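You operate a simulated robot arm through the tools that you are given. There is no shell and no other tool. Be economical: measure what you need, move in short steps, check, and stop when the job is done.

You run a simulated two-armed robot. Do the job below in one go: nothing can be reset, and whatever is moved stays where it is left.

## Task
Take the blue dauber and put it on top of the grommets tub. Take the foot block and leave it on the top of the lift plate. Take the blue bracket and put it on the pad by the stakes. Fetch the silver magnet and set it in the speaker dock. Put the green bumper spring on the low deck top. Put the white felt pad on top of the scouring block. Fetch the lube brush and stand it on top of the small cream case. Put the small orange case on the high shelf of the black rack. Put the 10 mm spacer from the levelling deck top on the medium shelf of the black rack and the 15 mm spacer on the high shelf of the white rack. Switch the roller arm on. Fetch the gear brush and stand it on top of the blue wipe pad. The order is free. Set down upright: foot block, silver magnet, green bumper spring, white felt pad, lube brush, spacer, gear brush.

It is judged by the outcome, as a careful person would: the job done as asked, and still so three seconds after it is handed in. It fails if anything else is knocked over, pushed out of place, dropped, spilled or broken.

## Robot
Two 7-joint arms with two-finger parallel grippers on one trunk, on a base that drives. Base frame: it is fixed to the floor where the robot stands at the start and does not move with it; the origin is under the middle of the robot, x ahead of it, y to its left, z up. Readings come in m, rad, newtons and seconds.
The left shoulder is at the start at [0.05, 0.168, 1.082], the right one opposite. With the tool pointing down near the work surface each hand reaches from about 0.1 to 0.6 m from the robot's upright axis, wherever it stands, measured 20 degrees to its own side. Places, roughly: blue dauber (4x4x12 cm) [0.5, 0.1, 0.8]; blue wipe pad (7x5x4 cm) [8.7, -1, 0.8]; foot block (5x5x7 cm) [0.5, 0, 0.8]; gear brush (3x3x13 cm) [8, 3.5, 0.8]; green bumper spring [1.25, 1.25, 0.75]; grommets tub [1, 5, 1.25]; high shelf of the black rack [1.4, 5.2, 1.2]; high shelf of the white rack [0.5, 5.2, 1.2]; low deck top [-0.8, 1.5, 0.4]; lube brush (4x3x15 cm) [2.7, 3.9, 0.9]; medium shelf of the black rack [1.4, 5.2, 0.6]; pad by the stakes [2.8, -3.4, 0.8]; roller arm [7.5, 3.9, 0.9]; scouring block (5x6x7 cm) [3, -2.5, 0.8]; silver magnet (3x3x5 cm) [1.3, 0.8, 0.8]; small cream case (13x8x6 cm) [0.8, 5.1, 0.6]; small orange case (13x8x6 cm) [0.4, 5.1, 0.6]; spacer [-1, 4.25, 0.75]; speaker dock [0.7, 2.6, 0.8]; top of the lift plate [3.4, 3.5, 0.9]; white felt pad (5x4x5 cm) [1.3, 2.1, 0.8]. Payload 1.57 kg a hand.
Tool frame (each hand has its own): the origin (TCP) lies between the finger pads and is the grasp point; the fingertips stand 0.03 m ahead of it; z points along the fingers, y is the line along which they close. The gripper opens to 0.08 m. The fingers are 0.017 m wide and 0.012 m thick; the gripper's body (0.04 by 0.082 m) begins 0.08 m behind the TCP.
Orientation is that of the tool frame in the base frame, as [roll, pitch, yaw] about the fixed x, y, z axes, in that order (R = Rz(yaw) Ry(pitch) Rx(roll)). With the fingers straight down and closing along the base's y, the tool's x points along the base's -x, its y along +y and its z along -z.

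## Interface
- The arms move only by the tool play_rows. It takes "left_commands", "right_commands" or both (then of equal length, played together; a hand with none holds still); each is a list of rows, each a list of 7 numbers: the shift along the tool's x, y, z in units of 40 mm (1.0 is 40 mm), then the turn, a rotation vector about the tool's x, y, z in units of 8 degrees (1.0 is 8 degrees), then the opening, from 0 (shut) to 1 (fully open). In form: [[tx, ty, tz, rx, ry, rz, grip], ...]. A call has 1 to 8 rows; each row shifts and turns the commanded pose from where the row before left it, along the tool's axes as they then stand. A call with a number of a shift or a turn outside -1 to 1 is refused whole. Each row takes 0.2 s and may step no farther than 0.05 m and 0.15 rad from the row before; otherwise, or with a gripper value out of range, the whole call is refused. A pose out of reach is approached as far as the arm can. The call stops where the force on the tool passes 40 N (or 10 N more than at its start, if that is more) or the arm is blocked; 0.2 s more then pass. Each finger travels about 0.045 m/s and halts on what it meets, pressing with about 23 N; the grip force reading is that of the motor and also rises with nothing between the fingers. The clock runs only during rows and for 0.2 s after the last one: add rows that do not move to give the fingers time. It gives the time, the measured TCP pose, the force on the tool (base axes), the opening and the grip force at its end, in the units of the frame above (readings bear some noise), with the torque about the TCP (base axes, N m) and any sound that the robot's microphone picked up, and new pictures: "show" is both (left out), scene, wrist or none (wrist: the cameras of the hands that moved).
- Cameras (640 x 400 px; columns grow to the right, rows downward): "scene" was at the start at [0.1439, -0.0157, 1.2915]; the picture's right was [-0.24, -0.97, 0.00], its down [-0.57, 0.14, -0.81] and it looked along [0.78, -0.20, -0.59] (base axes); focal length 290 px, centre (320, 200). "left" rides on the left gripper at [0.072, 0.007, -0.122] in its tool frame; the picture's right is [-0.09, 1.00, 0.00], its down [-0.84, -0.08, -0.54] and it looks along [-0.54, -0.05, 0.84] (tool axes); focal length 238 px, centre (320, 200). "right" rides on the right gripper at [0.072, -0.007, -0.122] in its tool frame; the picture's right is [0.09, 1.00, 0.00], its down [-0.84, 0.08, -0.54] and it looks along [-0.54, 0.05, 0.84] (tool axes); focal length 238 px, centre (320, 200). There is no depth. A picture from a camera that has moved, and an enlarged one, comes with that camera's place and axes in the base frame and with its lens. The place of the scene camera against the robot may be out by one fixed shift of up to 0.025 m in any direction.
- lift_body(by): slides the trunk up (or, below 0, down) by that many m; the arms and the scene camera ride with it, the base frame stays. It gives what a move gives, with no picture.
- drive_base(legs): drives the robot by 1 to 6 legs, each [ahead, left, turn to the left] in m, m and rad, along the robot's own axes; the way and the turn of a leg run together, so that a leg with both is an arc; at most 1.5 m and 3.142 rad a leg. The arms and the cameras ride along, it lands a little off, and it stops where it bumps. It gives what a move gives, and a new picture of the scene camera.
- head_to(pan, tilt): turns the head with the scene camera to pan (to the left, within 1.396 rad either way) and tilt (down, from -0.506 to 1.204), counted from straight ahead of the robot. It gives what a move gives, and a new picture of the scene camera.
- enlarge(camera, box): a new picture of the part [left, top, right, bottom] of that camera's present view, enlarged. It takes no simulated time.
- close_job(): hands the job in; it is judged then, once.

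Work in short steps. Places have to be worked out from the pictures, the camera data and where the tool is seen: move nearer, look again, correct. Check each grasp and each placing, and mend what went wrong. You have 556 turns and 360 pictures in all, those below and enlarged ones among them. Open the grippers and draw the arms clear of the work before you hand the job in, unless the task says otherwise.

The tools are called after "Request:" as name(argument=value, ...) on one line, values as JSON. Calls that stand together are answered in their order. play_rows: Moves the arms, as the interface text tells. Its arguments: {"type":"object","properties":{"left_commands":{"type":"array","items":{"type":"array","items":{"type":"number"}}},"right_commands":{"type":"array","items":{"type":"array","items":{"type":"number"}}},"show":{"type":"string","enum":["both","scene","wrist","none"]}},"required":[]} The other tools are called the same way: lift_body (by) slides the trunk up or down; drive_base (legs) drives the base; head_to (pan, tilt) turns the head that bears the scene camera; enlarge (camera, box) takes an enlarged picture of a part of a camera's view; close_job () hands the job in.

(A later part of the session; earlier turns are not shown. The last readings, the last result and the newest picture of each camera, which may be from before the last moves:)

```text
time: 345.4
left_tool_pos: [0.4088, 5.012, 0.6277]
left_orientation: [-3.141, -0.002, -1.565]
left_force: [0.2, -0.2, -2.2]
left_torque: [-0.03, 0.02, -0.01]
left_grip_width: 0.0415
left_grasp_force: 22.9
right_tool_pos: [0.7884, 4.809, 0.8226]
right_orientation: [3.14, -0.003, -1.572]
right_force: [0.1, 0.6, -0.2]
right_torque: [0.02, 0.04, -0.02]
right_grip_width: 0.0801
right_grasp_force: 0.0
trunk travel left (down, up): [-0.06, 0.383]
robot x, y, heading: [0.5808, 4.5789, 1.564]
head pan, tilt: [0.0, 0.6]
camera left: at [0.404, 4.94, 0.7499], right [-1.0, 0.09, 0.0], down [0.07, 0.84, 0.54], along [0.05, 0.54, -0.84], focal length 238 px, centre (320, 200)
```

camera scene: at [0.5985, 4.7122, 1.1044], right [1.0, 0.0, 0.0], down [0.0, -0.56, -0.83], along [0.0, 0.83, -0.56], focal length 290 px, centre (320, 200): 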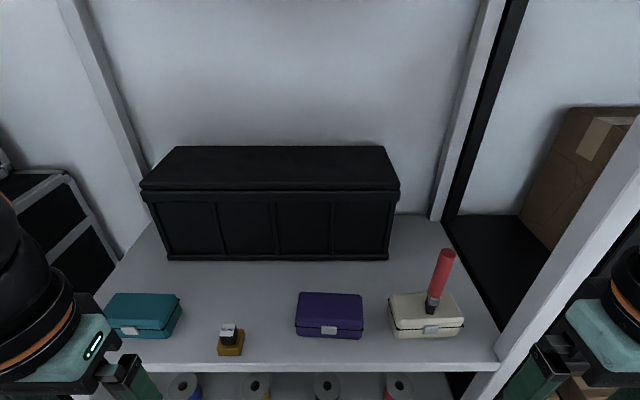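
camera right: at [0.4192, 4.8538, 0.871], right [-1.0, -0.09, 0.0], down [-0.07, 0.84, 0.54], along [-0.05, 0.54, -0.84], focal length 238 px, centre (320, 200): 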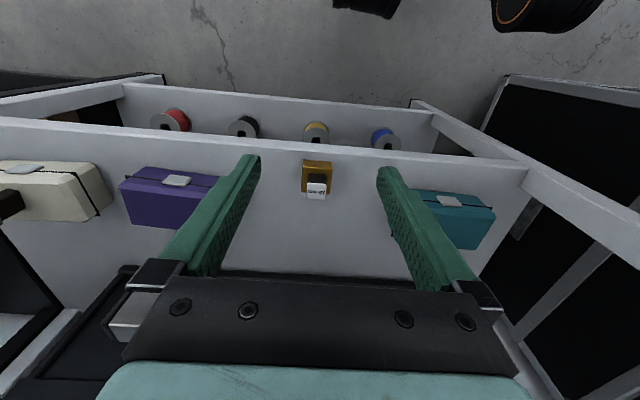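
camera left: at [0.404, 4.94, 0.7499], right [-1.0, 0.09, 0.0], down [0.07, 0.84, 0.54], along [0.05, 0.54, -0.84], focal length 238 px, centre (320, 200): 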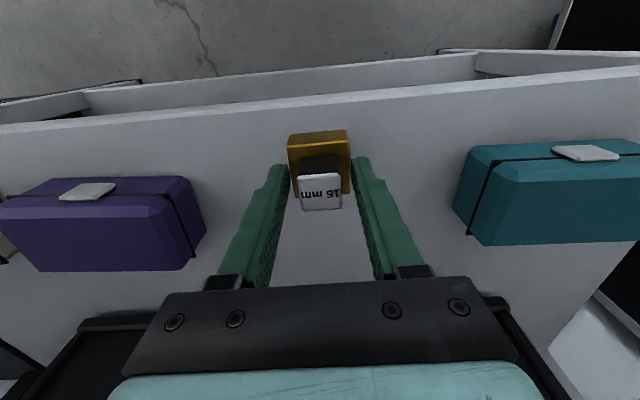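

15 mm spacer now in the left hand. Withdraw, back off and raise everything for the high shelf.

Request:
play_rows(left_commands=[[0, 0, -1, 0, 0, 0, 0], [0, 0, -1, 0, 0, 0, 0], [0.9, 0, -0.5, 0, 0, 0, 0], [1, 0, 0, 0, 0, 0, 0], [1, 0, 0, 0, 0, 0, 0], [1, 0, 0, 0, 0, 0, 0], [1, 0, 0, 0, 0, 0, 0]], show="none")

Request:
drive_base(legs=[[-0.2, 0, 0], [0, 0.15, 0]])

Request:
lift_body(by=0.38)

Request:
play_rows(left_commands=[[0, 0, -1, 0, 0, 0, 0], [0, 0, -1, 0, 0, 0, 0], [0, 0, -1, 0, 0, 0, 0], [0, 0, -1, 0, 0, 0, 0], [0, 0, -0.3, 0, 0, 0, 0]], show="none")

```text
time: 347.0
left_tool_pos: [0.4171, 4.8267, 0.7365]
left_orientation: [-3.141, -0.004, -1.564]
left_force: [0.2, 0.3, -3.6]
left_torque: [-0.03, -0.01, 0.04]
left_grip_width: 0.0419
left_grasp_force: 23.3
left hand out of reach, approached as far as the arm can: row 7
right_tool_pos: [0.7889, 4.8088, 0.8233]
right_orientation: [3.138, -0.002, -1.572]
right_force: [-0.4, 0.4, 0.4]
right_torque: [0.0, 0.01, -0.01]
right_grip_width: 0.08
right_grasp_force: 0.0
trunk travel left (down, up): [-0.06, 0.383]
robot x, y, heading: [0.5792, 4.579, 1.564]
head pan, tilt: [0.0, 0.6]
```

```text
time: 349.6
left_tool_pos: [0.2609, 4.6284, 0.735]
left_orientation: [3.141, -0.003, -1.562]
left_force: [0.1, -0.5, -2.6]
left_torque: [0.03, 0.01, 0.01]
left_grip_width: 0.042
left_grasp_force: 23.2
right_tool_pos: [0.6331, 4.609, 0.8217]
right_orientation: [3.138, -0.002, -1.569]
right_force: [-0.8, 0.0, -0.4]
right_torque: [-0.04, -0.01, 0.03]
right_grip_width: 0.0799
right_grasp_force: 0.1
trunk travel left (down, up): [-0.06, 0.383]
robot x, y, heading: [0.4258, 4.3786, 1.573]
head pan, tilt: [0.0, 0.6]
camera scene: at [0.4437, 4.513, 1.1044], right [1.0, 0.0, 0.0], down [0.0, -0.57, -0.82], along [0.0, 0.82, -0.57], focal length 290 px, centre (320, 200)
```

scene: 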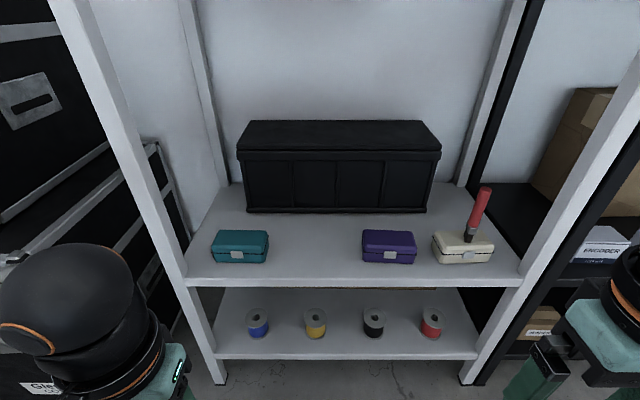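

```text
time: 353.2
left_tool_pos: [0.2601, 4.6273, 1.1151]
left_orientation: [3.14, -0.005, -1.561]
left_force: [0.4, 0.1, -2.6]
left_torque: [0.01, -0.04, -0.01]
left_grip_width: 0.042
left_grasp_force: 22.8
right_tool_pos: [0.633, 4.6101, 1.2033]
right_orientation: [3.138, -0.003, -1.568]
right_force: [-0.4, -0.9, -0.3]
right_torque: [-0.02, -0.03, 0.02]
right_grip_width: 0.0802
right_grasp_force: 0.1
trunk travel left (down, up): [-0.44, 0.003]
robot x, y, heading: [0.4265, 4.3776, 1.571]
head pan, tilt: [0.0, 0.6]
```

```text
time: 354.4
left_tool_pos: [0.2576, 4.6282, 1.2876]
left_orientation: [-3.142, -0.004, -1.561]
left_force: [0.4, 0.0, -4.0]
left_torque: [0.01, 0.01, 0.03]
left_grip_width: 0.0417
left_grasp_force: 23.2
right_tool_pos: [0.633, 4.6106, 1.2016]
right_orientation: [3.136, -0.002, -1.568]
right_force: [-0.9, 0.9, 0.1]
right_torque: [0.02, 0.0, 0.01]
right_grip_width: 0.0799
right_grasp_force: 0.1
trunk travel left (down, up): [-0.44, 0.003]
robot x, y, heading: [0.4239, 4.3821, 1.569]
head pan, tilt: [0.0, 0.6]
```

Raise the left hand further, retract the right, and drive in to y≈4.62.

Request:
play_rows(left_commands=[[0, 0, -0.9, 0, 0, 0, 0], [-0.5, 0, -0.9, 0, 0, 0, 0], [-0.5, 0, -0.5, 0, 0, 0, 0]], right_commands=[[0.6, 0, 0, 0, 0, 0, 0.5], [0.6, 0, 0, 0, 0, 0, 0.5], [0.4, 0, 0, 0, 0, 0, 0.5]], show="none")

Request:
head_to(pan=0.35, tilt=0.45)

Request:
drive_base(legs=[[0.23, 0, 0]])

Request:
play_rows(left_commands=[[-0.8, 0, 0, 0, 0, 0, 0], [-0.8, 0, 0, 0, 0, 0, 0], [0, 0, 0, 0, 0, 0, 0]], show="wrist")

```text
time: 355.2
left_tool_pos: [0.261, 4.6652, 1.3781]
left_orientation: [3.14, -0.002, -1.563]
left_force: [0.0, -0.2, -2.6]
left_torque: [0.02, 0.03, 0.02]
left_grip_width: 0.0415
left_grasp_force: 23.4
right_tool_pos: [0.6302, 4.5688, 1.2284]
right_orientation: [3.139, -0.003, -1.57]
right_force: [0.2, 0.3, -0.2]
right_torque: [-0.02, 0.02, -0.03]
right_grip_width: 0.0404
right_grasp_force: 0.0
right hand out of reach, approached as far as the arm can: row 1, 2, 3
trunk travel left (down, up): [-0.44, 0.003]
robot x, y, heading: [0.4249, 4.38, 1.574]
head pan, tilt: [0.0, 0.6]
```

```text
time: 356.1
left_tool_pos: [0.2608, 4.6665, 1.3782]
left_orientation: [3.141, -0.003, -1.56]
left_force: [-1.4, -0.2, -3.1]
left_torque: [-0.01, 0.0, -0.04]
left_grip_width: 0.0417
left_grasp_force: 22.9
right_tool_pos: [0.6295, 4.5693, 1.2255]
right_orientation: [3.138, -0.004, -1.569]
right_force: [0.6, 0.7, 0.4]
right_torque: [0.01, -0.01, -0.01]
right_grip_width: 0.0399
right_grasp_force: 0.1
trunk travel left (down, up): [-0.44, 0.003]
robot x, y, heading: [0.4267, 4.3752, 1.574]
head pan, tilt: [0.351, 0.45]
camera scene: at [0.4121, 4.5109, 1.4979], right [0.94, 0.34, 0.0], down [0.15, -0.41, -0.9], along [-0.31, 0.84, -0.44], focal length 290 px, centre (320, 200)
```

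scene: 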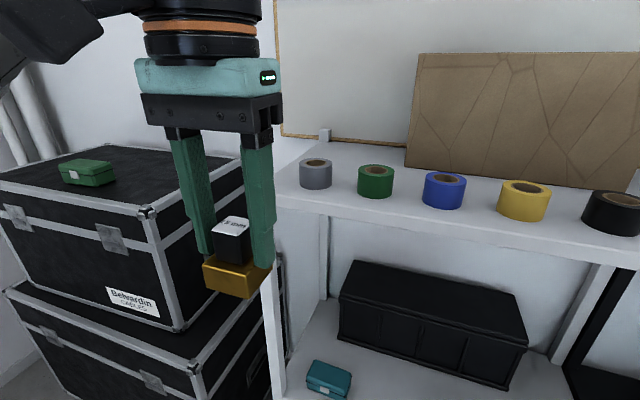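

```text
time: 357.8
left_tool_pos: [0.2601, 4.887, 1.3775]
left_orientation: [3.14, -0.003, -1.563]
left_force: [-0.6, 0.2, -2.8]
left_torque: [-0.01, 0.04, 0.02]
left_grip_width: 0.0418
left_grasp_force: 23.1
right_tool_pos: [0.6303, 4.7886, 1.2261]
right_orientation: [3.138, -0.003, -1.571]
right_force: [-0.4, 0.0, 0.1]
right_torque: [-0.02, 0.0, -0.02]
right_grip_width: 0.0402
right_grasp_force: 0.1
trunk travel left (down, up): [-0.44, 0.003]
robot x, y, heading: [0.4266, 4.5996, 1.573]
head pan, tilt: [0.351, 0.45]
camera scene: at [0.4122, 4.7317, 1.4979], right [0.94, 0.34, 0.0], down [0.15, -0.41, -0.9], along [-0.31, 0.85, -0.44], focal length 290 px, centre (320, 200)
```

scene: 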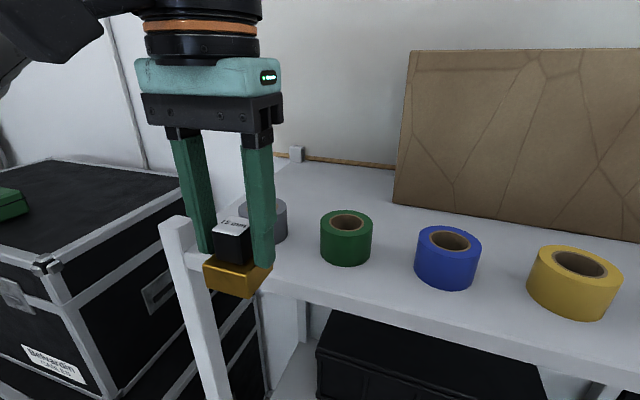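

```text
time: 358.6
left_tool_pos: [0.2637, 4.949, 1.3759]
left_orientation: [3.142, -0.001, -1.564]
left_force: [0.2, -0.3, -2.3]
left_torque: [0.0, -0.01, 0.0]
left_grip_width: 0.0418
left_grasp_force: 22.5
right_tool_pos: [0.6288, 4.7878, 1.226]
right_orientation: [3.139, -0.002, -1.571]
right_force: [0.0, 0.3, -0.1]
right_torque: [-0.01, -0.02, 0.02]
right_grip_width: 0.0399
right_grasp_force: 0.0
trunk travel left (down, up): [-0.44, 0.003]
robot x, y, heading: [0.4263, 4.6, 1.574]
head pan, tilt: [0.351, 0.45]
camera left: at [0.2569, 4.8777, 1.4977], right [-1.0, 0.08, 0.0], down [0.07, 0.84, 0.54], along [0.05, 0.54, -0.84], focal length 238 px, centre (320, 200)
```

left: 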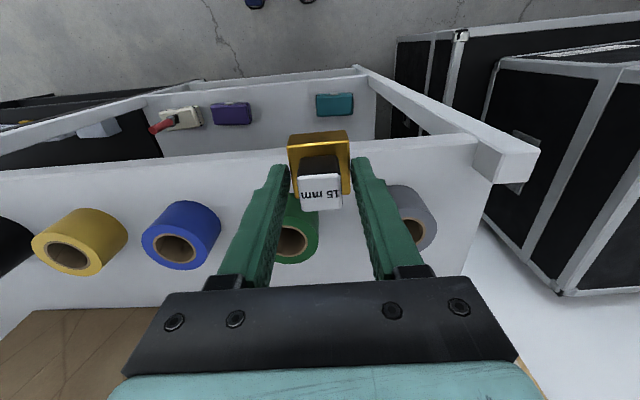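

Advance over the tapes toward (0.24,5.13).

Request:
play_rows(left_commands=[[-0.9, 0.15, 0, 0, 0, 0, 0], [-0.9, 0.15, 0, 0, 0, 0, 0], [-0.9, 0.15, 0, 0, 0, 0, 0], [-0.9, 0.15, 0, 0, 0, 0, 0], [-0.9, 0, 0, 0, 0, 0, 0], [0, 0, 0, 0, 0, 0, 0]], show="both")

```text
time: 359.9
left_tool_pos: [0.2332, 5.1299, 1.3763]
left_orientation: [-3.139, -0.001, -1.563]
left_force: [0.0, -0.4, -3.4]
left_torque: [0.01, 0.0, 0.03]
left_grip_width: 0.0415
left_grasp_force: 23.2
right_tool_pos: [0.6279, 4.7878, 1.2254]
right_orientation: [3.139, -0.003, -1.571]
right_force: [0.4, -0.5, -0.1]
right_torque: [0.02, -0.01, 0.0]
right_grip_width: 0.04
right_grasp_force: 0.0
trunk travel left (down, up): [-0.44, 0.003]
robot x, y, heading: [0.4244, 4.6005, 1.565]
head pan, tilt: [0.351, 0.45]
camera scene: at [0.4103, 4.7305, 1.498], right [0.94, 0.34, 0.0], down [0.15, -0.41, -0.9], along [-0.31, 0.85, -0.44], focal length 290 px, centre (320, 200)
camera left: at [0.2277, 5.0572, 1.4984], right [-1.0, 0.09, 0.0], down [0.07, 0.84, 0.54], along [0.05, 0.54, -0.84], focal length 238 px, centre (320, 200)
```

scene: 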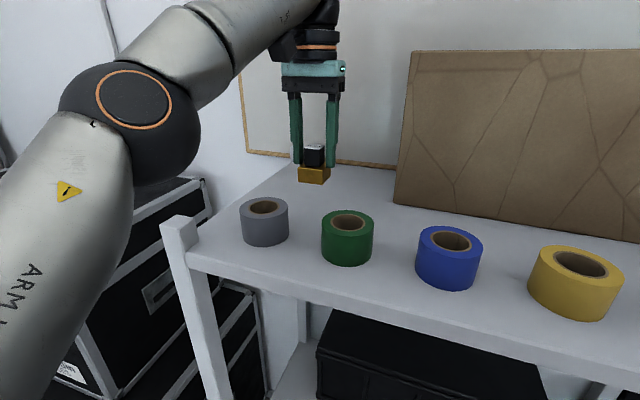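
left: 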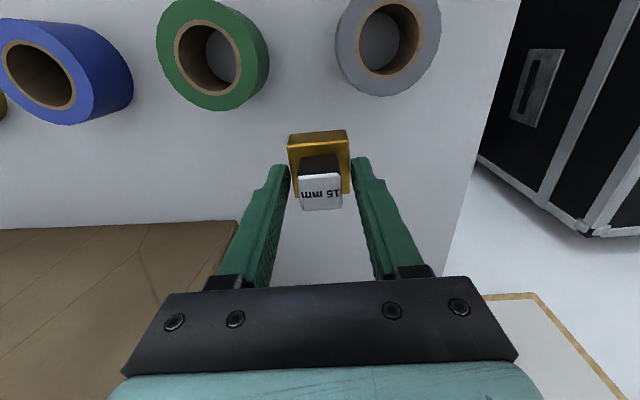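

Good clearance. Move 1.5 cm further back and lower to the shelf.

Request:
play_rows(left_commands=[[-0.35, 0, 0.3, 0, 0, 0, 0], [0, 0, 0.6, 0, 0, 0, 0], [0, 0, 0.5, 0, 0, 0, 0], [0, 0, 0.3, 0, 0, 0, 0], [0, 0, 0, 0, 0, 0, 0]], show="none")

Request:
play_rows(left_commands=[[0, 0, 0.12, 0, 0, 0, 0], [0, 0, 0.1, 0, 0, 0, 0], [0, 0, 0, 0, 0, 0, 0]], show="none")

```text
time: 361.1
left_tool_pos: [0.2358, 5.1352, 1.315]
left_orientation: [3.141, -0.003, -1.564]
left_force: [-0.4, -0.2, -1.7]
left_torque: [0.0, 0.03, -0.02]
left_grip_width: 0.0418
left_grasp_force: 23.3
left hand out of reach, approached as far as the arm can: row 1
right_tool_pos: [0.6306, 4.79, 1.2255]
right_orientation: [3.138, -0.004, -1.571]
right_force: [0.3, -0.4, -0.6]
right_torque: [-0.01, 0.0, -0.02]
right_grip_width: 0.0399
right_grasp_force: 0.0
trunk travel left (down, up): [-0.44, 0.003]
robot x, y, heading: [0.4244, 4.5975, 1.574]
head pan, tilt: [0.351, 0.45]
```

```text
time: 361.9
left_tool_pos: [0.2334, 5.1364, 1.3059]
left_orientation: [3.14, -0.004, -1.562]
left_force: [0.5, 0.5, -2.4]
left_torque: [-0.01, -0.02, 0.02]
left_grip_width: 0.0416
left_grasp_force: 22.9
right_tool_pos: [0.6288, 4.7884, 1.2256]
right_orientation: [3.14, -0.004, -1.57]
right_force: [0.2, -0.7, 0.6]
right_torque: [0.05, 0.0, -0.04]
right_grip_width: 0.04
right_grasp_force: 0.0
trunk travel left (down, up): [-0.44, 0.003]
robot x, y, heading: [0.4284, 4.5939, 1.57]
head pan, tilt: [0.351, 0.45]
```

Request:
play_rows(left_commands=[[0, 0, 0.12, 0, 0, 0, 0], [0, 0, 0, 0, 0, 0, 0]], show="none")

Request:
play_rows(left_commands=[[0, 0, 0.1, 0, 0, 0, 0], [0, 0, 0, 0, 0, 0, 0]], show="none")

```text
time: 362.6
left_tool_pos: [0.2345, 5.1379, 1.3028]
left_orientation: [3.141, 0.002, -1.563]
left_force: [-0.9, 2.5, 6.4]
left_torque: [0.29, 0.11, -0.01]
left_grip_width: 0.0415
left_grasp_force: 23.1
right_tool_pos: [0.63, 4.7879, 1.227]
right_orientation: [3.138, -0.002, -1.573]
right_force: [-0.3, 0.5, 0.0]
right_torque: [-0.01, 0.01, 0.03]
right_grip_width: 0.0399
right_grasp_force: 0.0
trunk travel left (down, up): [-0.44, 0.003]
robot x, y, heading: [0.4226, 4.6003, 1.568]
head pan, tilt: [0.351, 0.45]
```

```text
time: 363.1
left_tool_pos: [0.2352, 5.1354, 1.2999]
left_orientation: [3.141, 0.0, -1.563]
left_force: [-2.2, 3.8, 15.1]
left_torque: [0.16, 0.05, 0.01]
left_grip_width: 0.042
left_grasp_force: 23.1
right_tool_pos: [0.6317, 4.7882, 1.227]
right_orientation: [3.138, -0.002, -1.572]
right_force: [-0.3, 0.1, -0.5]
right_torque: [0.01, -0.03, 0.02]
right_grip_width: 0.0401
right_grasp_force: 0.0
trunk travel left (down, up): [-0.44, 0.003]
robot x, y, heading: [0.4279, 4.601, 1.574]
head pan, tilt: [0.351, 0.45]
```

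Contact. Release, rise and withdraw over the tapes.

Request:
play_rows(left_commands=[[0, 0, 0, 0, 0, 0, 0.7], [0, 0, 0, 0, 0, 0, 0.8], [0, 0, 0, 0, 0, 0, 0.8], [0, 0, -0.6, 0, 0, 0, 0.8], [0, 0, -0.8, 0, 0, 0, 0.8], [0.2, 0, -0.6, 0, 0, 0, 0.8], [0, 0, 0, 0, 0, 0, 0.8]], show="both")

```text
time: 364.8
left_tool_pos: [0.2326, 5.1281, 1.3787]
left_orientation: [-3.141, -0.002, -1.564]
left_force: [-0.4, 0.6, 0.1]
left_torque: [0.01, -0.04, 0.01]
left_grip_width: 0.0641
left_grasp_force: 0.0
right_tool_pos: [0.6296, 4.7893, 1.2272]
right_orientation: [3.14, -0.004, -1.571]
right_force: [0.2, 0.2, -0.1]
right_torque: [-0.01, 0.02, 0.01]
right_grip_width: 0.04
right_grasp_force: 0.1
trunk travel left (down, up): [-0.44, 0.003]
robot x, y, heading: [0.4257, 4.6002, 1.574]
head pan, tilt: [0.351, 0.45]
camera scene: at [0.4117, 4.7315, 1.4979], right [0.94, 0.34, 0.0], down [0.15, -0.41, -0.9], along [-0.31, 0.85, -0.44], focal length 290 px, centre (320, 200)
camera left: at [0.2272, 5.0561, 1.501], right [-1.0, 0.09, 0.0], down [0.07, 0.84, 0.54], along [0.05, 0.54, -0.84], focal length 238 px, centre (320, 200)
```

scene: 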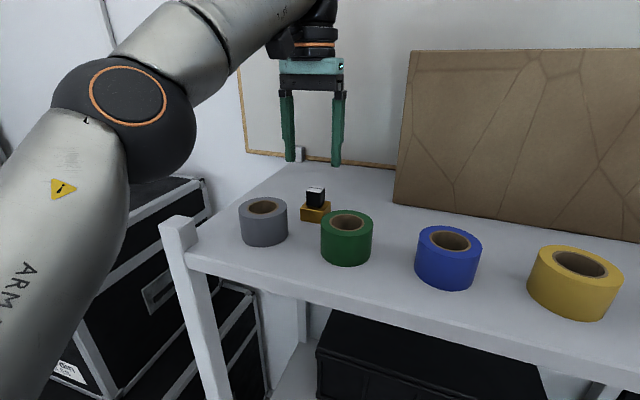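
left: 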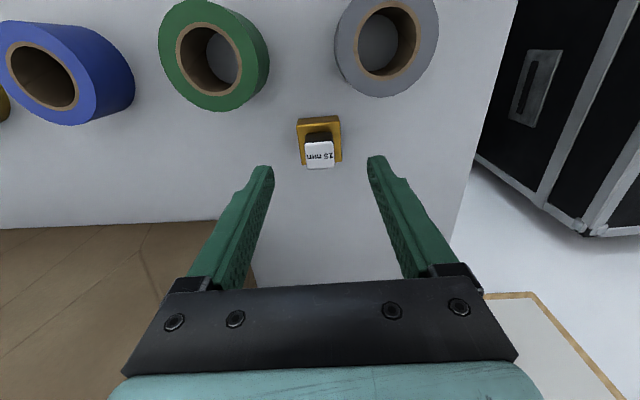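

Both spacers done. Withdraw, lower the trunk, and go toward the aisle east of the first table.

Request:
play_rows(left_commands=[[1, 0, 0, 0, 0, 0, 0.8], [1, 0, 0, 0, 0, 0, 0.8], [1, 0, 0, 0, 0, 0, 0.8], [1, 0, 0, 0, 0, 0, 0.8], [1, 0, 0, 0, 0, 0, 0.8], [1, 0, 0, 0, 0, 0, 0.8], [1, 0, 0, 0, 0, 0, 0.8]], show="none")

Request:
drive_base(legs=[[-0.3, 0, 0], [0, 0, -1.57], [1.5, 0, 0]])

Request:
lift_body(by=-0.2)

```text
time: 366.4
left_tool_pos: [0.2347, 4.8458, 1.3776]
left_orientation: [3.14, -0.001, -1.562]
left_force: [0.0, -0.9, 0.1]
left_torque: [0.05, -0.01, 0.03]
left_grip_width: 0.0639
left_grasp_force: 0.1
right_tool_pos: [0.6301, 4.788, 1.2265]
right_orientation: [3.141, -0.002, -1.57]
right_force: [0.0, -0.5, 0.0]
right_torque: [-0.02, 0.04, -0.01]
right_grip_width: 0.0402
right_grasp_force: 0.0
trunk travel left (down, up): [-0.44, 0.003]
robot x, y, heading: [0.4233, 4.6, 1.571]
head pan, tilt: [0.351, 0.45]
```

```text
time: 379.4
left_tool_pos: [2.174, 4.4471, 1.3771]
left_orientation: [3.141, -0.002, -3.131]
left_force: [0.3, 1.0, -0.6]
left_torque: [0.01, 0.04, 0.0]
left_grip_width: 0.0636
left_grasp_force: 0.1
right_tool_pos: [2.1162, 4.0521, 1.2273]
right_orientation: [3.138, -0.003, -3.14]
right_force: [0.0, -0.7, -0.6]
right_torque: [-0.01, -0.01, 0.01]
right_grip_width: 0.04
right_grasp_force: 0.0
trunk travel left (down, up): [-0.44, 0.003]
robot x, y, heading: [1.9255, 4.2582, -0.004]
head pan, tilt: [0.351, 0.45]
camera scene: at [2.0711, 4.2943, 1.4979], right [0.34, -0.94, 0.0], down [-0.41, -0.15, -0.9], along [0.85, 0.31, -0.44], focal length 290 px, centre (320, 200)
```

scene: 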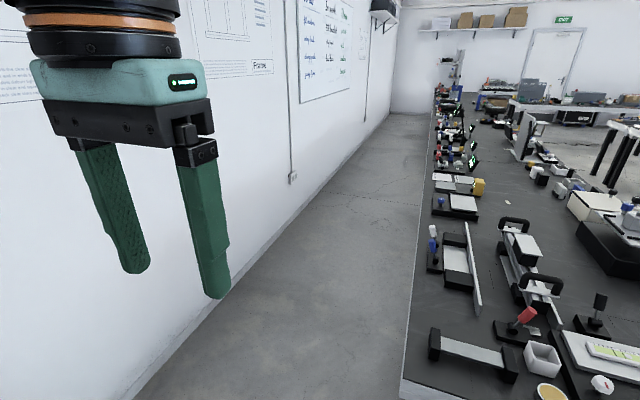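

```text
time: 381.6
left_tool_pos: [2.1744, 4.4466, 1.178]
left_orientation: [3.141, -0.002, -3.132]
left_force: [-0.2, 0.8, -0.4]
left_torque: [0.02, 0.04, -0.02]
left_grip_width: 0.0639
left_grasp_force: 0.0
right_tool_pos: [2.1146, 4.0513, 1.0264]
right_orientation: [3.138, -0.002, -3.139]
right_force: [0.4, 0.1, -0.5]
right_torque: [0.03, 0.0, 0.0]
right_grip_width: 0.0401
right_grasp_force: 0.0
trunk travel left (down, up): [-0.24, 0.203]
robot x, y, heading: [1.9263, 4.2572, -0.004]
head pan, tilt: [0.351, 0.45]
```

Turn south and look down the aisle.

Request:
drive_base(legs=[[0, 0, -1.567], [1.2, 0, 0]])

Request:
head_to(pan=0.0, tilt=0.4)

```text
time: 391.4
left_tool_pos: [2.1388, 2.8314, 1.177]
left_orientation: [3.14, -0.001, 1.6]
left_force: [-0.3, -0.4, -1.0]
left_torque: [-0.04, -0.01, 0.01]
left_grip_width: 0.0639
left_grasp_force: 0.0
right_tool_pos: [1.7428, 2.8818, 1.0262]
right_orientation: [3.138, -0.003, 1.592]
right_force: [-1.4, -0.4, 0.0]
right_torque: [0.03, 0.0, 0.01]
right_grip_width: 0.0401
right_grasp_force: 0.0
trunk travel left (down, up): [-0.24, 0.203]
robot x, y, heading: [1.944, 3.0756, -1.548]
head pan, tilt: [0.351, 0.45]
camera scene: at [1.9973, 2.9557, 1.2979], right [-0.93, -0.36, 0.0], down [-0.16, 0.41, -0.9], along [0.33, -0.84, -0.44], focal length 290 px, centre (320, 200)
```

scene: 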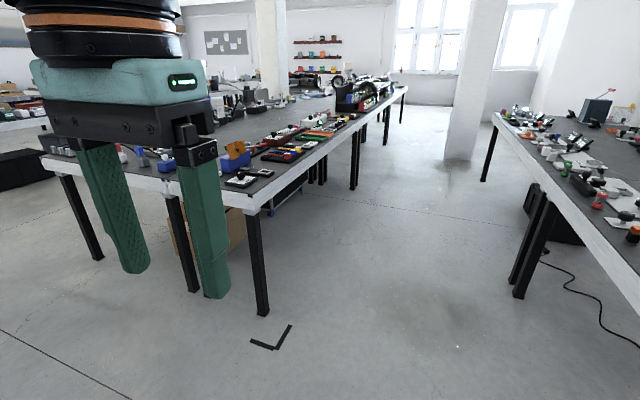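

```text
time: 392.2
left_tool_pos: [2.139, 2.8327, 1.1766]
left_orientation: [3.141, -0.002, 1.6]
left_force: [-1.2, 0.3, 0.6]
left_torque: [0.01, 0.02, 0.0]
left_grip_width: 0.0641
left_grasp_force: 0.0
right_tool_pos: [1.7434, 2.8827, 1.0276]
right_orientation: [3.138, -0.002, 1.594]
right_force: [0.0, -0.1, -0.2]
right_torque: [0.02, 0.03, -0.02]
right_grip_width: 0.0399
right_grasp_force: 0.2
trunk travel left (down, up): [-0.24, 0.203]
robot x, y, heading: [1.9409, 3.0749, -1.551]
head pan, tilt: [0.0, 0.4]
camera scene: at [1.9659, 2.9488, 1.3026], right [-1.0, -0.02, 0.0], down [-0.01, 0.39, -0.92], along [0.02, -0.92, -0.39], focal length 290 px, centre (320, 200)
```

scene: 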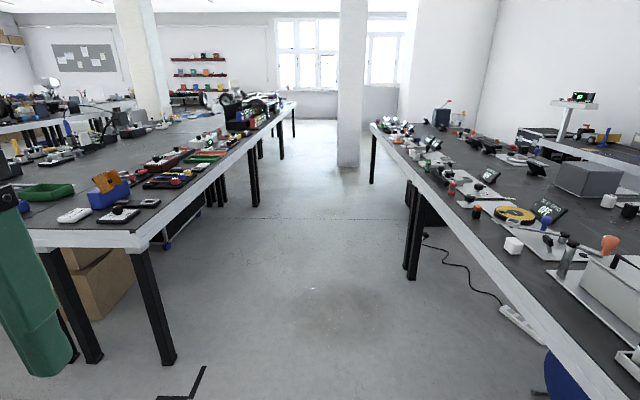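

Aisle clear; felt pad (white cube) at ≈(1.34,2.11), table edge x≈1.49. Drive to y≈1.0 and face west, with magnet to the left and spring to the right.

Request:
drive_base(legs=[[0, 0, -0.02], [1.4, 0, 0], [0.65, 0, 0], [0, 0, -1.571]])

Request:
head_to(pan=0.0, tilt=0.6)

```text
time: 406.7
left_tool_pos: [1.6721, 0.8303, 1.177]
left_orientation: [-3.14, -0.002, -0.05]
left_force: [0.1, 0.1, 0.9]
left_torque: [-0.01, 0.0, -0.03]
left_grip_width: 0.064
left_grasp_force: 0.1
right_tool_pos: [1.755, 1.2219, 1.0278]
right_orientation: [3.136, -0.001, -0.058]
right_force: [-0.5, -0.5, -0.7]
right_torque: [0.02, -0.03, -0.05]
right_grip_width: 0.04
right_grasp_force: 0.1
trunk travel left (down, up): [-0.24, 0.203]
robot x, y, heading: [1.9327, 1.0073, 3.08]
head pan, tilt: [0.0, 0.4]
camera scene: at [1.8188, 1.0188, 1.3026], right [0.06, 1.0, 0.0], down [0.39, -0.02, -0.92], along [-0.92, 0.05, -0.39], focal length 290 px, centre (320, 200)
```

scene: 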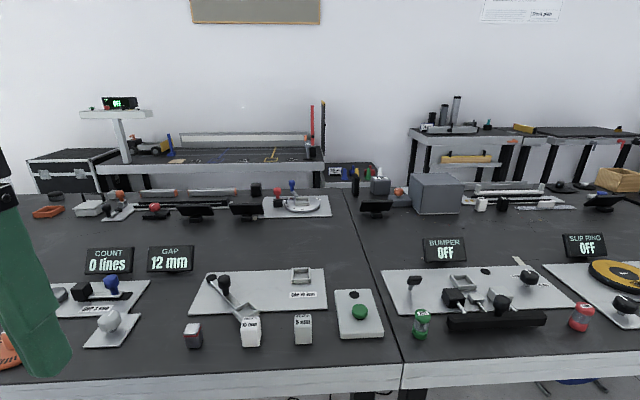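

```text
time: 407.5
left_tool_pos: [1.6732, 0.8306, 1.1767]
left_orientation: [-3.141, -0.001, -0.051]
left_force: [0.1, 0.2, -0.4]
left_torque: [0.02, 0.01, -0.01]
left_grip_width: 0.0641
left_grasp_force: 0.0
right_tool_pos: [1.755, 1.2212, 1.0271]
right_orientation: [3.137, 0.0, -0.059]
right_force: [0.7, 1.0, -0.4]
right_torque: [0.01, -0.01, 0.02]
right_grip_width: 0.0401
right_grasp_force: 0.0
trunk travel left (down, up): [-0.24, 0.203]
robot x, y, heading: [1.9312, 1.0039, 3.08]
head pan, tilt: [0.0, 0.6]
camera scene: at [1.823, 1.0185, 1.2845], right [0.06, 1.0, 0.0], down [0.56, -0.03, -0.83], along [-0.82, 0.05, -0.56], focal length 290 px, centre (320, 200)
```

scene: 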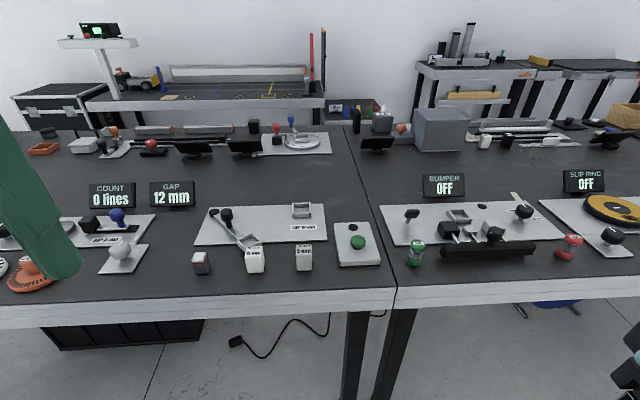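

Green spring at (416,252) and a small silver/red block at (200,262). Enlarge.

Request:
enlarge(camera="scene", box=[100, 190, 380, 300])

Request:
enlarge(camera="scene", box=[370, 180, 620, 290])

```text
2.29 times, centred on (240, 245) of scene
camera zoom: at [1.823, 1.0185, 1.2845], right [0.06, 1.0, 0.0], down [0.56, -0.03, -0.83], along [-0.82, 0.05, -0.56], focal length 662 px, centre (503, 97)
```

zoom: 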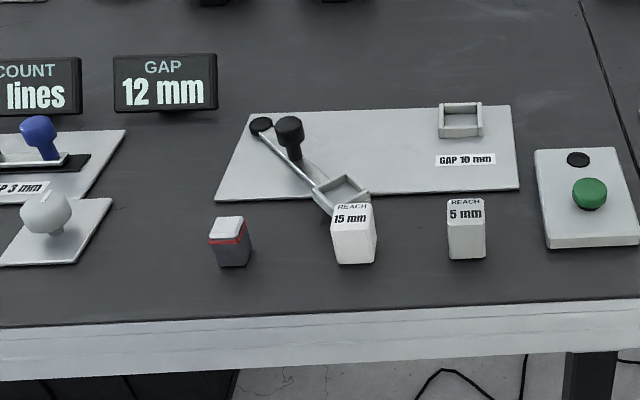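

```text
2.56 times, centred on (495, 235) of scene
camera zoom: at [1.823, 1.0185, 1.2845], right [0.06, 1.0, 0.0], down [0.56, -0.03, -0.83], along [-0.82, 0.05, -0.56], focal length 742 px, centre (-128, 110)
```

zoom: 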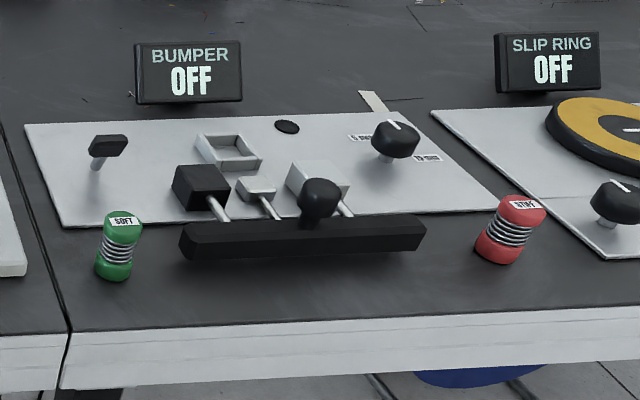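

Magnet (grey with a red stripe) at ≈(1.33,0.77), green SOFT spring at ≈(1.32,1.285). Square up, drive 0.12 closer, lower the trunk.

Request:
drive_base(legs=[[0.12, 0, 0.06]])

Request:
lift_body(by=-0.12)

Request:
play_rows(left_commands=[[-1, 0.2, 0, 0, 0, 0, 1], [-1, 0.2, 0, 0, 0, 0, 1], [-1, 0.1, 0.3, 0, 0, 0, 1], [-1, 0, 0.5, 0, 0, 0, 1], [0, 0, 0.5, 0, 0, 0, 1], [0, 0, 0, 0, 0, 0, 1]], right_commands=[[-1, -0.2, 0, 0, 0, 0, 1], [-1, -0.2, 0, 0, 0, 0, 1], [-1, -0.2, 0, 0, 0, 0, 1], [-1, -0.2, 0, 0, 0, 0, 1], [-1, -0.2, 0, 0, 0, 0, 1], [-0.6, 0, 0, 0, 0, 0, 1]], show="wrist")

```text
time: 408.7
left_tool_pos: [1.566, 0.818, 1.176]
left_orientation: [3.141, -0.004, 0.011]
left_force: [0.3, 0.1, 0.3]
left_torque: [0.0, -0.05, -0.01]
left_grip_width: 0.064
left_grasp_force: 0.0
right_tool_pos: [1.6234, 1.2136, 1.0263]
right_orientation: [3.138, -0.005, 0.002]
right_force: [-0.2, -0.5, -0.6]
right_torque: [0.03, -0.01, 0.02]
right_grip_width: 0.0399
right_grasp_force: 0.0
trunk travel left (down, up): [-0.24, 0.203]
robot x, y, heading: [1.8147, 1.0106, -3.144]
head pan, tilt: [0.0, 0.6]
camera scene: at [1.7047, 1.014, 1.2843], right [0.0, 1.0, 0.0], down [0.57, 0.0, -0.82], along [-0.82, 0.0, -0.57], focal length 290 px, centre (320, 200)
```

scene: 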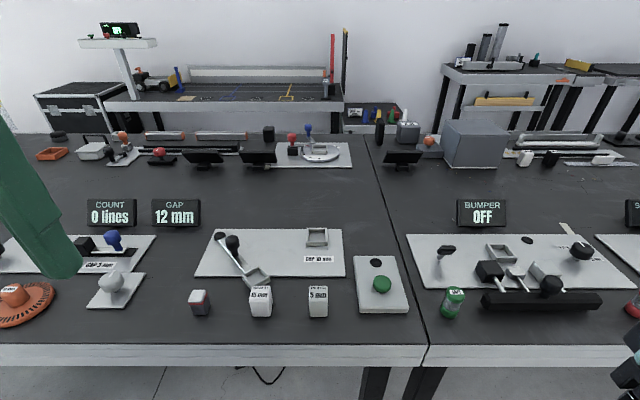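

```text
time: 410.2
left_tool_pos: [1.5668, 0.8174, 1.0572]
left_orientation: [3.141, -0.003, 0.011]
left_force: [0.5, -0.4, 0.2]
left_torque: [0.02, 0.03, -0.01]
left_grip_width: 0.064
left_grasp_force: 0.1
right_tool_pos: [1.6251, 1.2121, 0.9058]
right_orientation: [3.14, -0.002, 0.003]
right_force: [0.6, 0.0, 0.2]
right_torque: [-0.03, -0.01, 0.0]
right_grip_width: 0.0396
right_grasp_force: 0.1
trunk travel left (down, up): [-0.12, 0.323]
robot x, y, heading: [1.8151, 1.0066, -3.134]
head pan, tilt: [0.0, 0.6]
```

```text
time: 411.6
left_tool_pos: [1.4082, 0.7986, 1.0035]
left_orientation: [3.14, 0.0, 0.009]
left_force: [0.3, 0.1, 0.2]
left_torque: [0.03, -0.01, -0.01]
left_grip_width: 0.08
left_grasp_force: 0.1
right_tool_pos: [1.399, 1.255, 0.9054]
right_orientation: [3.139, -0.001, 0.004]
right_force: [-0.4, 0.5, 0.1]
right_torque: [0.0, 0.01, 0.02]
right_grip_width: 0.0797
right_grasp_force: 0.1
trunk travel left (down, up): [-0.12, 0.323]
robot x, y, heading: [1.8113, 1.0066, -3.142]
head pan, tilt: [0.0, 0.6]
camera right: at [1.4709, 1.2619, 1.0271], right [0.1, -1.0, 0.0], down [-0.84, -0.08, 0.54], along [-0.54, -0.05, -0.84], focal length 238 px, centre (320, 200)
camera left: at [1.4794, 0.7907, 1.1258], right [-0.08, -1.0, 0.0], down [-0.84, 0.07, 0.54], along [-0.54, 0.04, -0.84], focal length 238 px, centre (320, 200)
```

right: 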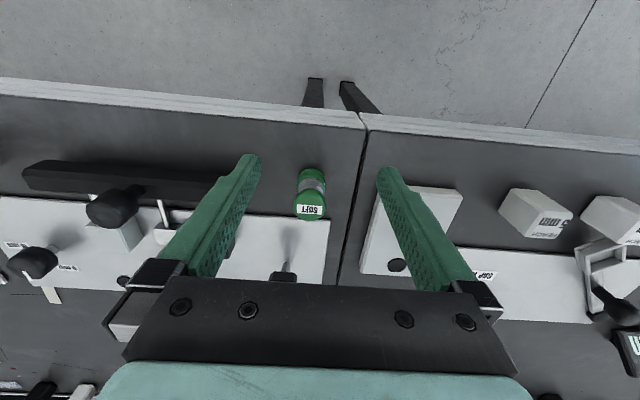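
left: 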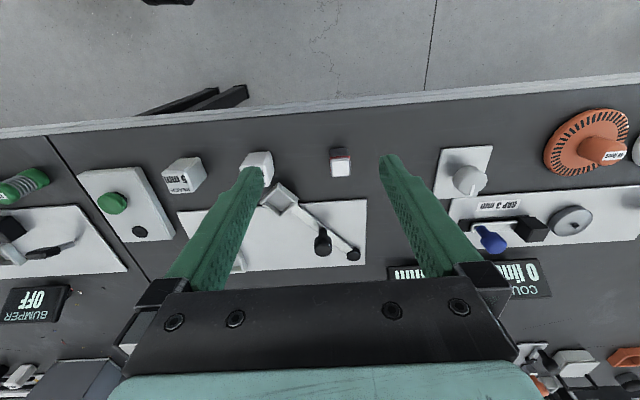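

Magnet at ≈(1.326,0.770), spring at ≈(1.33,1.26). Move both hands above them.

Request:
play_rows(left_commands=[[-0.7, 0.24, 0.5, 0, 0, 0, 1], [-0.7, 0.24, 0.5, 0, 0, 0, 1], [-0.65, 0.24, 0.5, 0, 0, 0, 1], [0, 0, 0.8, 0, 0, 0, 1], [0, 0, 0.8, 0, 0, 0, 1], [0, 0, 0, 0, 0, 0, 1]], right_commands=[[-0.6, -0.04, 0, 0, 0, 0, 1], [-0.6, -0.04, 0, 0, 0, 0, 1], [-0.5, -0.04, 0, 0, 0, 0, 1], [0, 0, 0.4, 0, 0, 0, 1], [0, 0, 0, 0, 0, 0, 1], [0, 0, 0, 0, 0, 0, 1]], show="wrist")

```text
time: 413.0
left_tool_pos: [1.3274, 0.7658, 0.8809]
left_orientation: [3.14, -0.003, 0.01]
left_force: [-0.3, -0.2, 0.5]
left_torque: [-0.01, -0.01, 0.03]
left_grip_width: 0.0798
left_grasp_force: 0.0
right_tool_pos: [1.3322, 1.2582, 0.8896]
right_orientation: [3.14, -0.005, 0.004]
right_force: [0.3, -0.2, 0.3]
right_torque: [-0.01, -0.02, 0.01]
right_grip_width: 0.0802
right_grasp_force: 0.1
trunk travel left (down, up): [-0.12, 0.323]
robot x, y, heading: [1.8145, 1.0067, -3.133]
head pan, tilt: [0.0, 0.6]
camera right: at [1.4023, 1.2641, 1.012], right [0.09, -1.0, 0.0], down [-0.84, -0.08, 0.54], along [-0.54, -0.05, -0.84], focal length 238 px, centre (320, 200)
camera left: at [1.3983, 0.7588, 1.0019], right [-0.08, -1.0, 0.0], down [-0.84, 0.07, 0.54], along [-0.54, 0.04, -0.84], focal length 238 px, centre (320, 200)
```

right: 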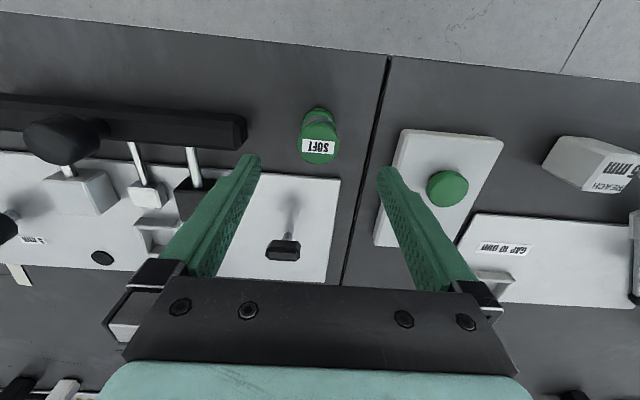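
left: 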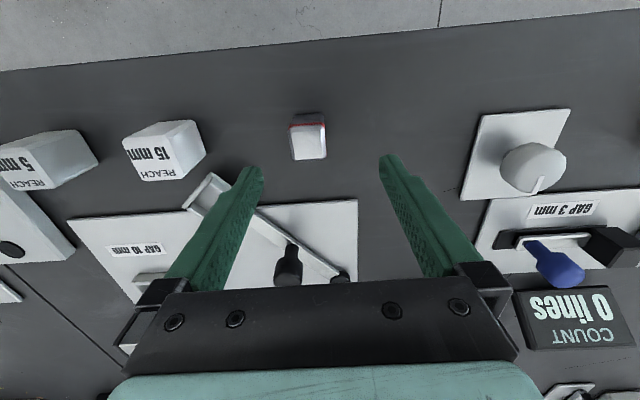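

Both aligned (magnet needs 7 mm). Lower both and grip.

Request:
play_rows(left_commands=[[0, -0.18, 0.7, 0, 0, 0, 1], [0, 0, 0.7, 0, 0, 0, 1], [0, 0, 0.7, 0, 0, 0, 1], [0, 0, 0, 0, 0, 0, 0], [0, 0, 0, 0, 0, 0, 0], [0, 0, 0, 0, 0, 0, 0], [0, 0, 0, 0, 0, 0, 0], [0, 0, 0, 0, 0, 0, 0]], right_commands=[[0, 0, 0.7, 0, 0, 0, 1], [0, 0, 0.7, 0, 0, 0, 1], [0, 0, 0.8, 0, 0, 0, 1], [0, 0, 0, 0, 0, 0, 0], [0, 0, 0, 0, 0, 0, 0], [0, 0, 0, 0, 0, 0, 0], [0, 0, 0, 0, 0, 0, 0], [0, 0, 0, 0, 0, 0, 0]], show="wrist")

```text
time: 413.8
left_tool_pos: [1.3242, 0.7674, 0.8114]
left_orientation: [3.141, 0.016, 0.011]
left_force: [3.5, -6.7, 10.9]
left_torque: [-0.59, -0.23, -0.03]
left_grip_width: 0.0659
left_grasp_force: 3.6
right_tool_pos: [1.3321, 1.2587, 0.8095]
right_orientation: [3.14, 0.004, 0.002]
right_force: [-0.3, 1.3, 0.5]
right_torque: [-0.12, -0.02, -0.01]
right_grip_width: 0.063
right_grasp_force: 1.3
trunk travel left (down, up): [-0.12, 0.323]
robot x, y, heading: [1.8141, 1.0072, -3.14]
head pan, tilt: [0.0, 0.6]
stopped in row 4 (left hand): the force on the tool passed its limit (the readings are from after the stop); the commanded pose is now the measured one
camera right: at [1.4035, 1.2648, 0.9312], right [0.09, -1.0, 0.0], down [-0.84, -0.08, 0.54], along [-0.54, -0.05, -0.84], focal length 238 px, centre (320, 200)
camera left: at [1.3982, 0.7611, 0.9305], right [-0.08, -1.0, 0.0], down [-0.83, 0.07, 0.56], along [-0.55, 0.04, -0.83], focal length 238 px, centre (320, 200)
```

right: 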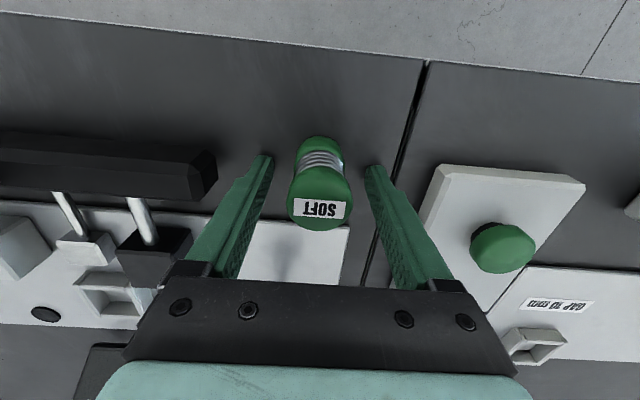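
left: 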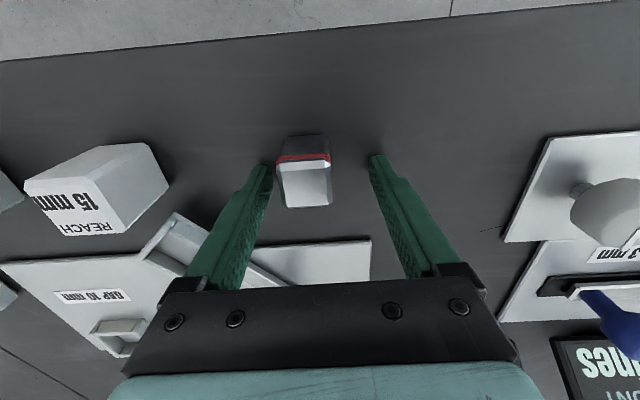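

The fingertips touched the table, so this table top is at z≈0.78. Raise both 4 mm, level, and close.

Request:
play_rows(left_commands=[[0, -0.1, -0.15, 0, 0.12, 0, 0.9], [0, 0, 0, 0, 0, 0, 0.3], [0, 0, 0, 0, 0, 0, 0], [0, 0, 0, 0, 0, 0, 0], [0, 0, 0, 0, 0, 0, 0], [0, 0, 0, 0, 0, 0, 0]], right_commands=[[0, 0, -0.1, 0, 0, 0, 0.7], [0, 0, 0, 0, 0, 0, 0.3], [0, 0, 0, 0, 0, 0, 0], [0, 0, 0, 0, 0, 0, 0], [0, 0, 0, 0, 0, 0, 0], [0, 0, 0, 0, 0, 0, 0]], show="wrist")

```text
time: 415.2
left_tool_pos: [1.3234, 0.7735, 0.814]
left_orientation: [-3.141, -0.005, 0.01]
left_force: [0.4, 0.0, 0.6]
left_torque: [0.0, 0.0, -0.02]
left_grip_width: 0.0278
left_grasp_force: 23.2
right_tool_pos: [1.3315, 1.259, 0.8119]
right_orientation: [3.14, -0.001, 0.002]
right_force: [0.0, -0.2, -0.2]
right_torque: [0.0, 0.01, 0.02]
right_grip_width: 0.0312
right_grasp_force: 23.0
trunk travel left (down, up): [-0.12, 0.323]
robot x, y, heading: [1.8167, 1.0097, -3.133]
head pan, tilt: [0.0, 0.6]
camera right: at [1.4031, 1.2652, 0.9337], right [0.09, -1.0, 0.0], down [-0.84, -0.08, 0.54], along [-0.54, -0.05, -0.84], focal length 238 px, centre (320, 200)
camera left: at [1.3951, 0.7655, 0.9355], right [-0.08, -1.0, 0.0], down [-0.84, 0.07, 0.54], along [-0.54, 0.05, -0.84], focal length 238 px, centre (320, 200)
```

right: 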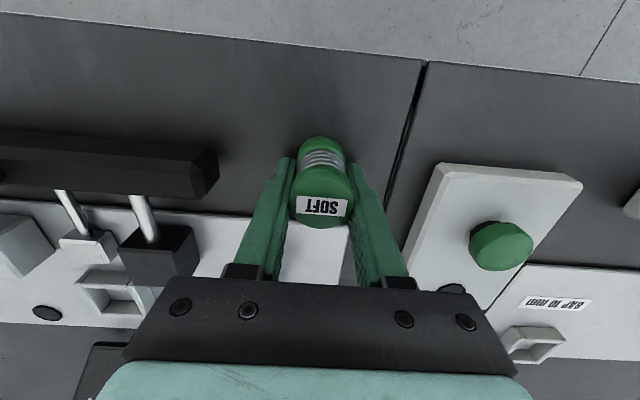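
left: 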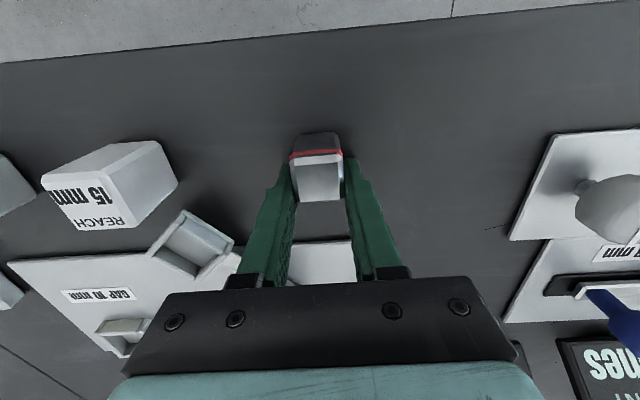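

Both held. Lift and retract, then travel round the north end of the table to the west corridor.

Request:
play_rows(left_commands=[[0, 0, -0.7, 0, 0, 0, 0], [0, 0, -1, 0, 0, 0, 0], [0, 0, -1, 0, 0, 0, 0], [0, 0, -1, 0, 0, 0, 0], [0.6, 0, -0.9, 0, 0, 0, 0], [0.8, 0, -0.8, 0, 0, 0, 0], [0.8, 0, -0.6, 0, 0, 0, 0], [0.8, 0, 0, 0, 0, 0, 0]], right_commands=[[0, 0, -0.7, 0, 0, 0, 0], [0, 0, -1, 0, 0, 0, 0], [0, 0, -1, 0, 0, 0, 0], [0, 0, -1, 0, 0, 0, 0], [0.6, 0.3, -0.9, 0, 0, 0, 0], [0.8, 0.3, -0.8, 0, 0, 0, 0], [0.8, 0.3, -0.6, 0, 0, 0, 0], [0.8, 0.3, 0, 0, 0, 0, 0]], show="wrist")

Request:
drive_base(legs=[[-0.1, 0, 0], [0, 0, -1.575], [1.4, 0, 0], [1.35, 0, 0]])

```text
time: 417.0
left_tool_pos: [1.4426, 0.7733, 1.0515]
left_orientation: [-3.14, -0.006, 0.012]
left_force: [0.2, -0.3, -0.2]
left_torque: [-0.01, 0.02, 0.01]
left_grip_width: 0.0276
left_grasp_force: 23.2
right_tool_pos: [1.4498, 1.2141, 1.0518]
right_orientation: [3.141, 0.001, 0.001]
right_force: [0.1, -0.4, -0.4]
right_torque: [0.03, 0.03, 0.0]
right_grip_width: 0.0309
right_grasp_force: 23.1
trunk travel left (down, up): [-0.12, 0.323]
robot x, y, heading: [1.8126, 1.0067, -3.14]
head pan, tilt: [0.0, 0.6]
camera right: at [1.5219, 1.2198, 1.1736], right [0.09, -1.0, 0.0], down [-0.84, -0.08, 0.54], along [-0.54, -0.05, -0.84], focal length 238 px, centre (320, 200)
camera left: at [1.5127, 0.7661, 1.1744], right [-0.08, -1.0, 0.0], down [-0.84, 0.07, 0.54], along [-0.54, 0.05, -0.84], focal length 238 px, centre (320, 200)
```

right: 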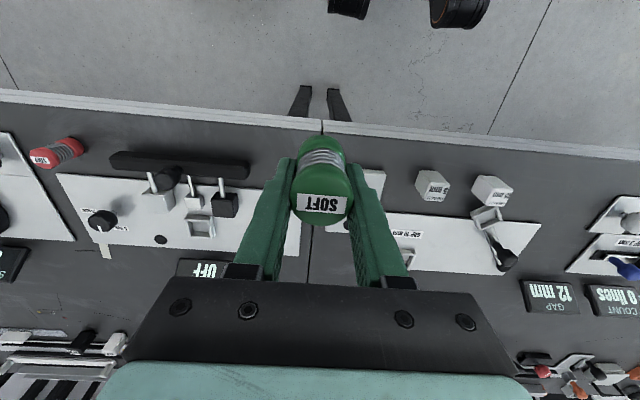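
left: 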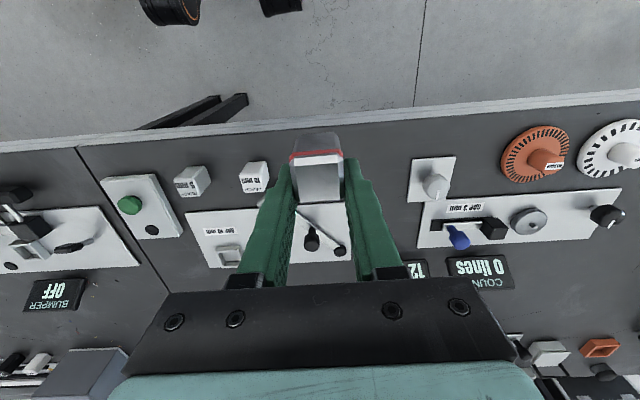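

```text
time: 435.0
left_tool_pos: [1.8184, 4.1239, 1.0526]
left_orientation: [-3.14, -0.006, -1.599]
left_force: [0.3, -0.2, -1.2]
left_torque: [0.02, 0.02, 0.03]
left_grip_width: 0.0278
left_grasp_force: 22.8
right_tool_pos: [2.2572, 4.0982, 1.0517]
right_orientation: [-3.141, -0.003, -1.607]
right_force: [-0.1, 0.1, 0.0]
right_torque: [-0.01, -0.01, 0.02]
right_grip_width: 0.0306
right_grasp_force: 23.4
trunk travel left (down, up): [-0.12, 0.323]
robot x, y, heading: [2.0381, 3.742, 1.534]
head pan, tilt: [0.0, 0.6]
camera scene: at [2.0624, 3.8749, 1.1644], right [1.0, -0.04, 0.0], down [-0.02, -0.56, -0.82], along [0.03, 0.82, -0.57], focal length 290 px, centre (320, 200)
```

scene: 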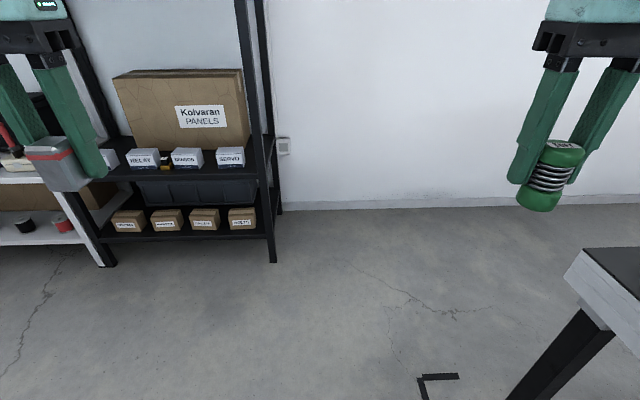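

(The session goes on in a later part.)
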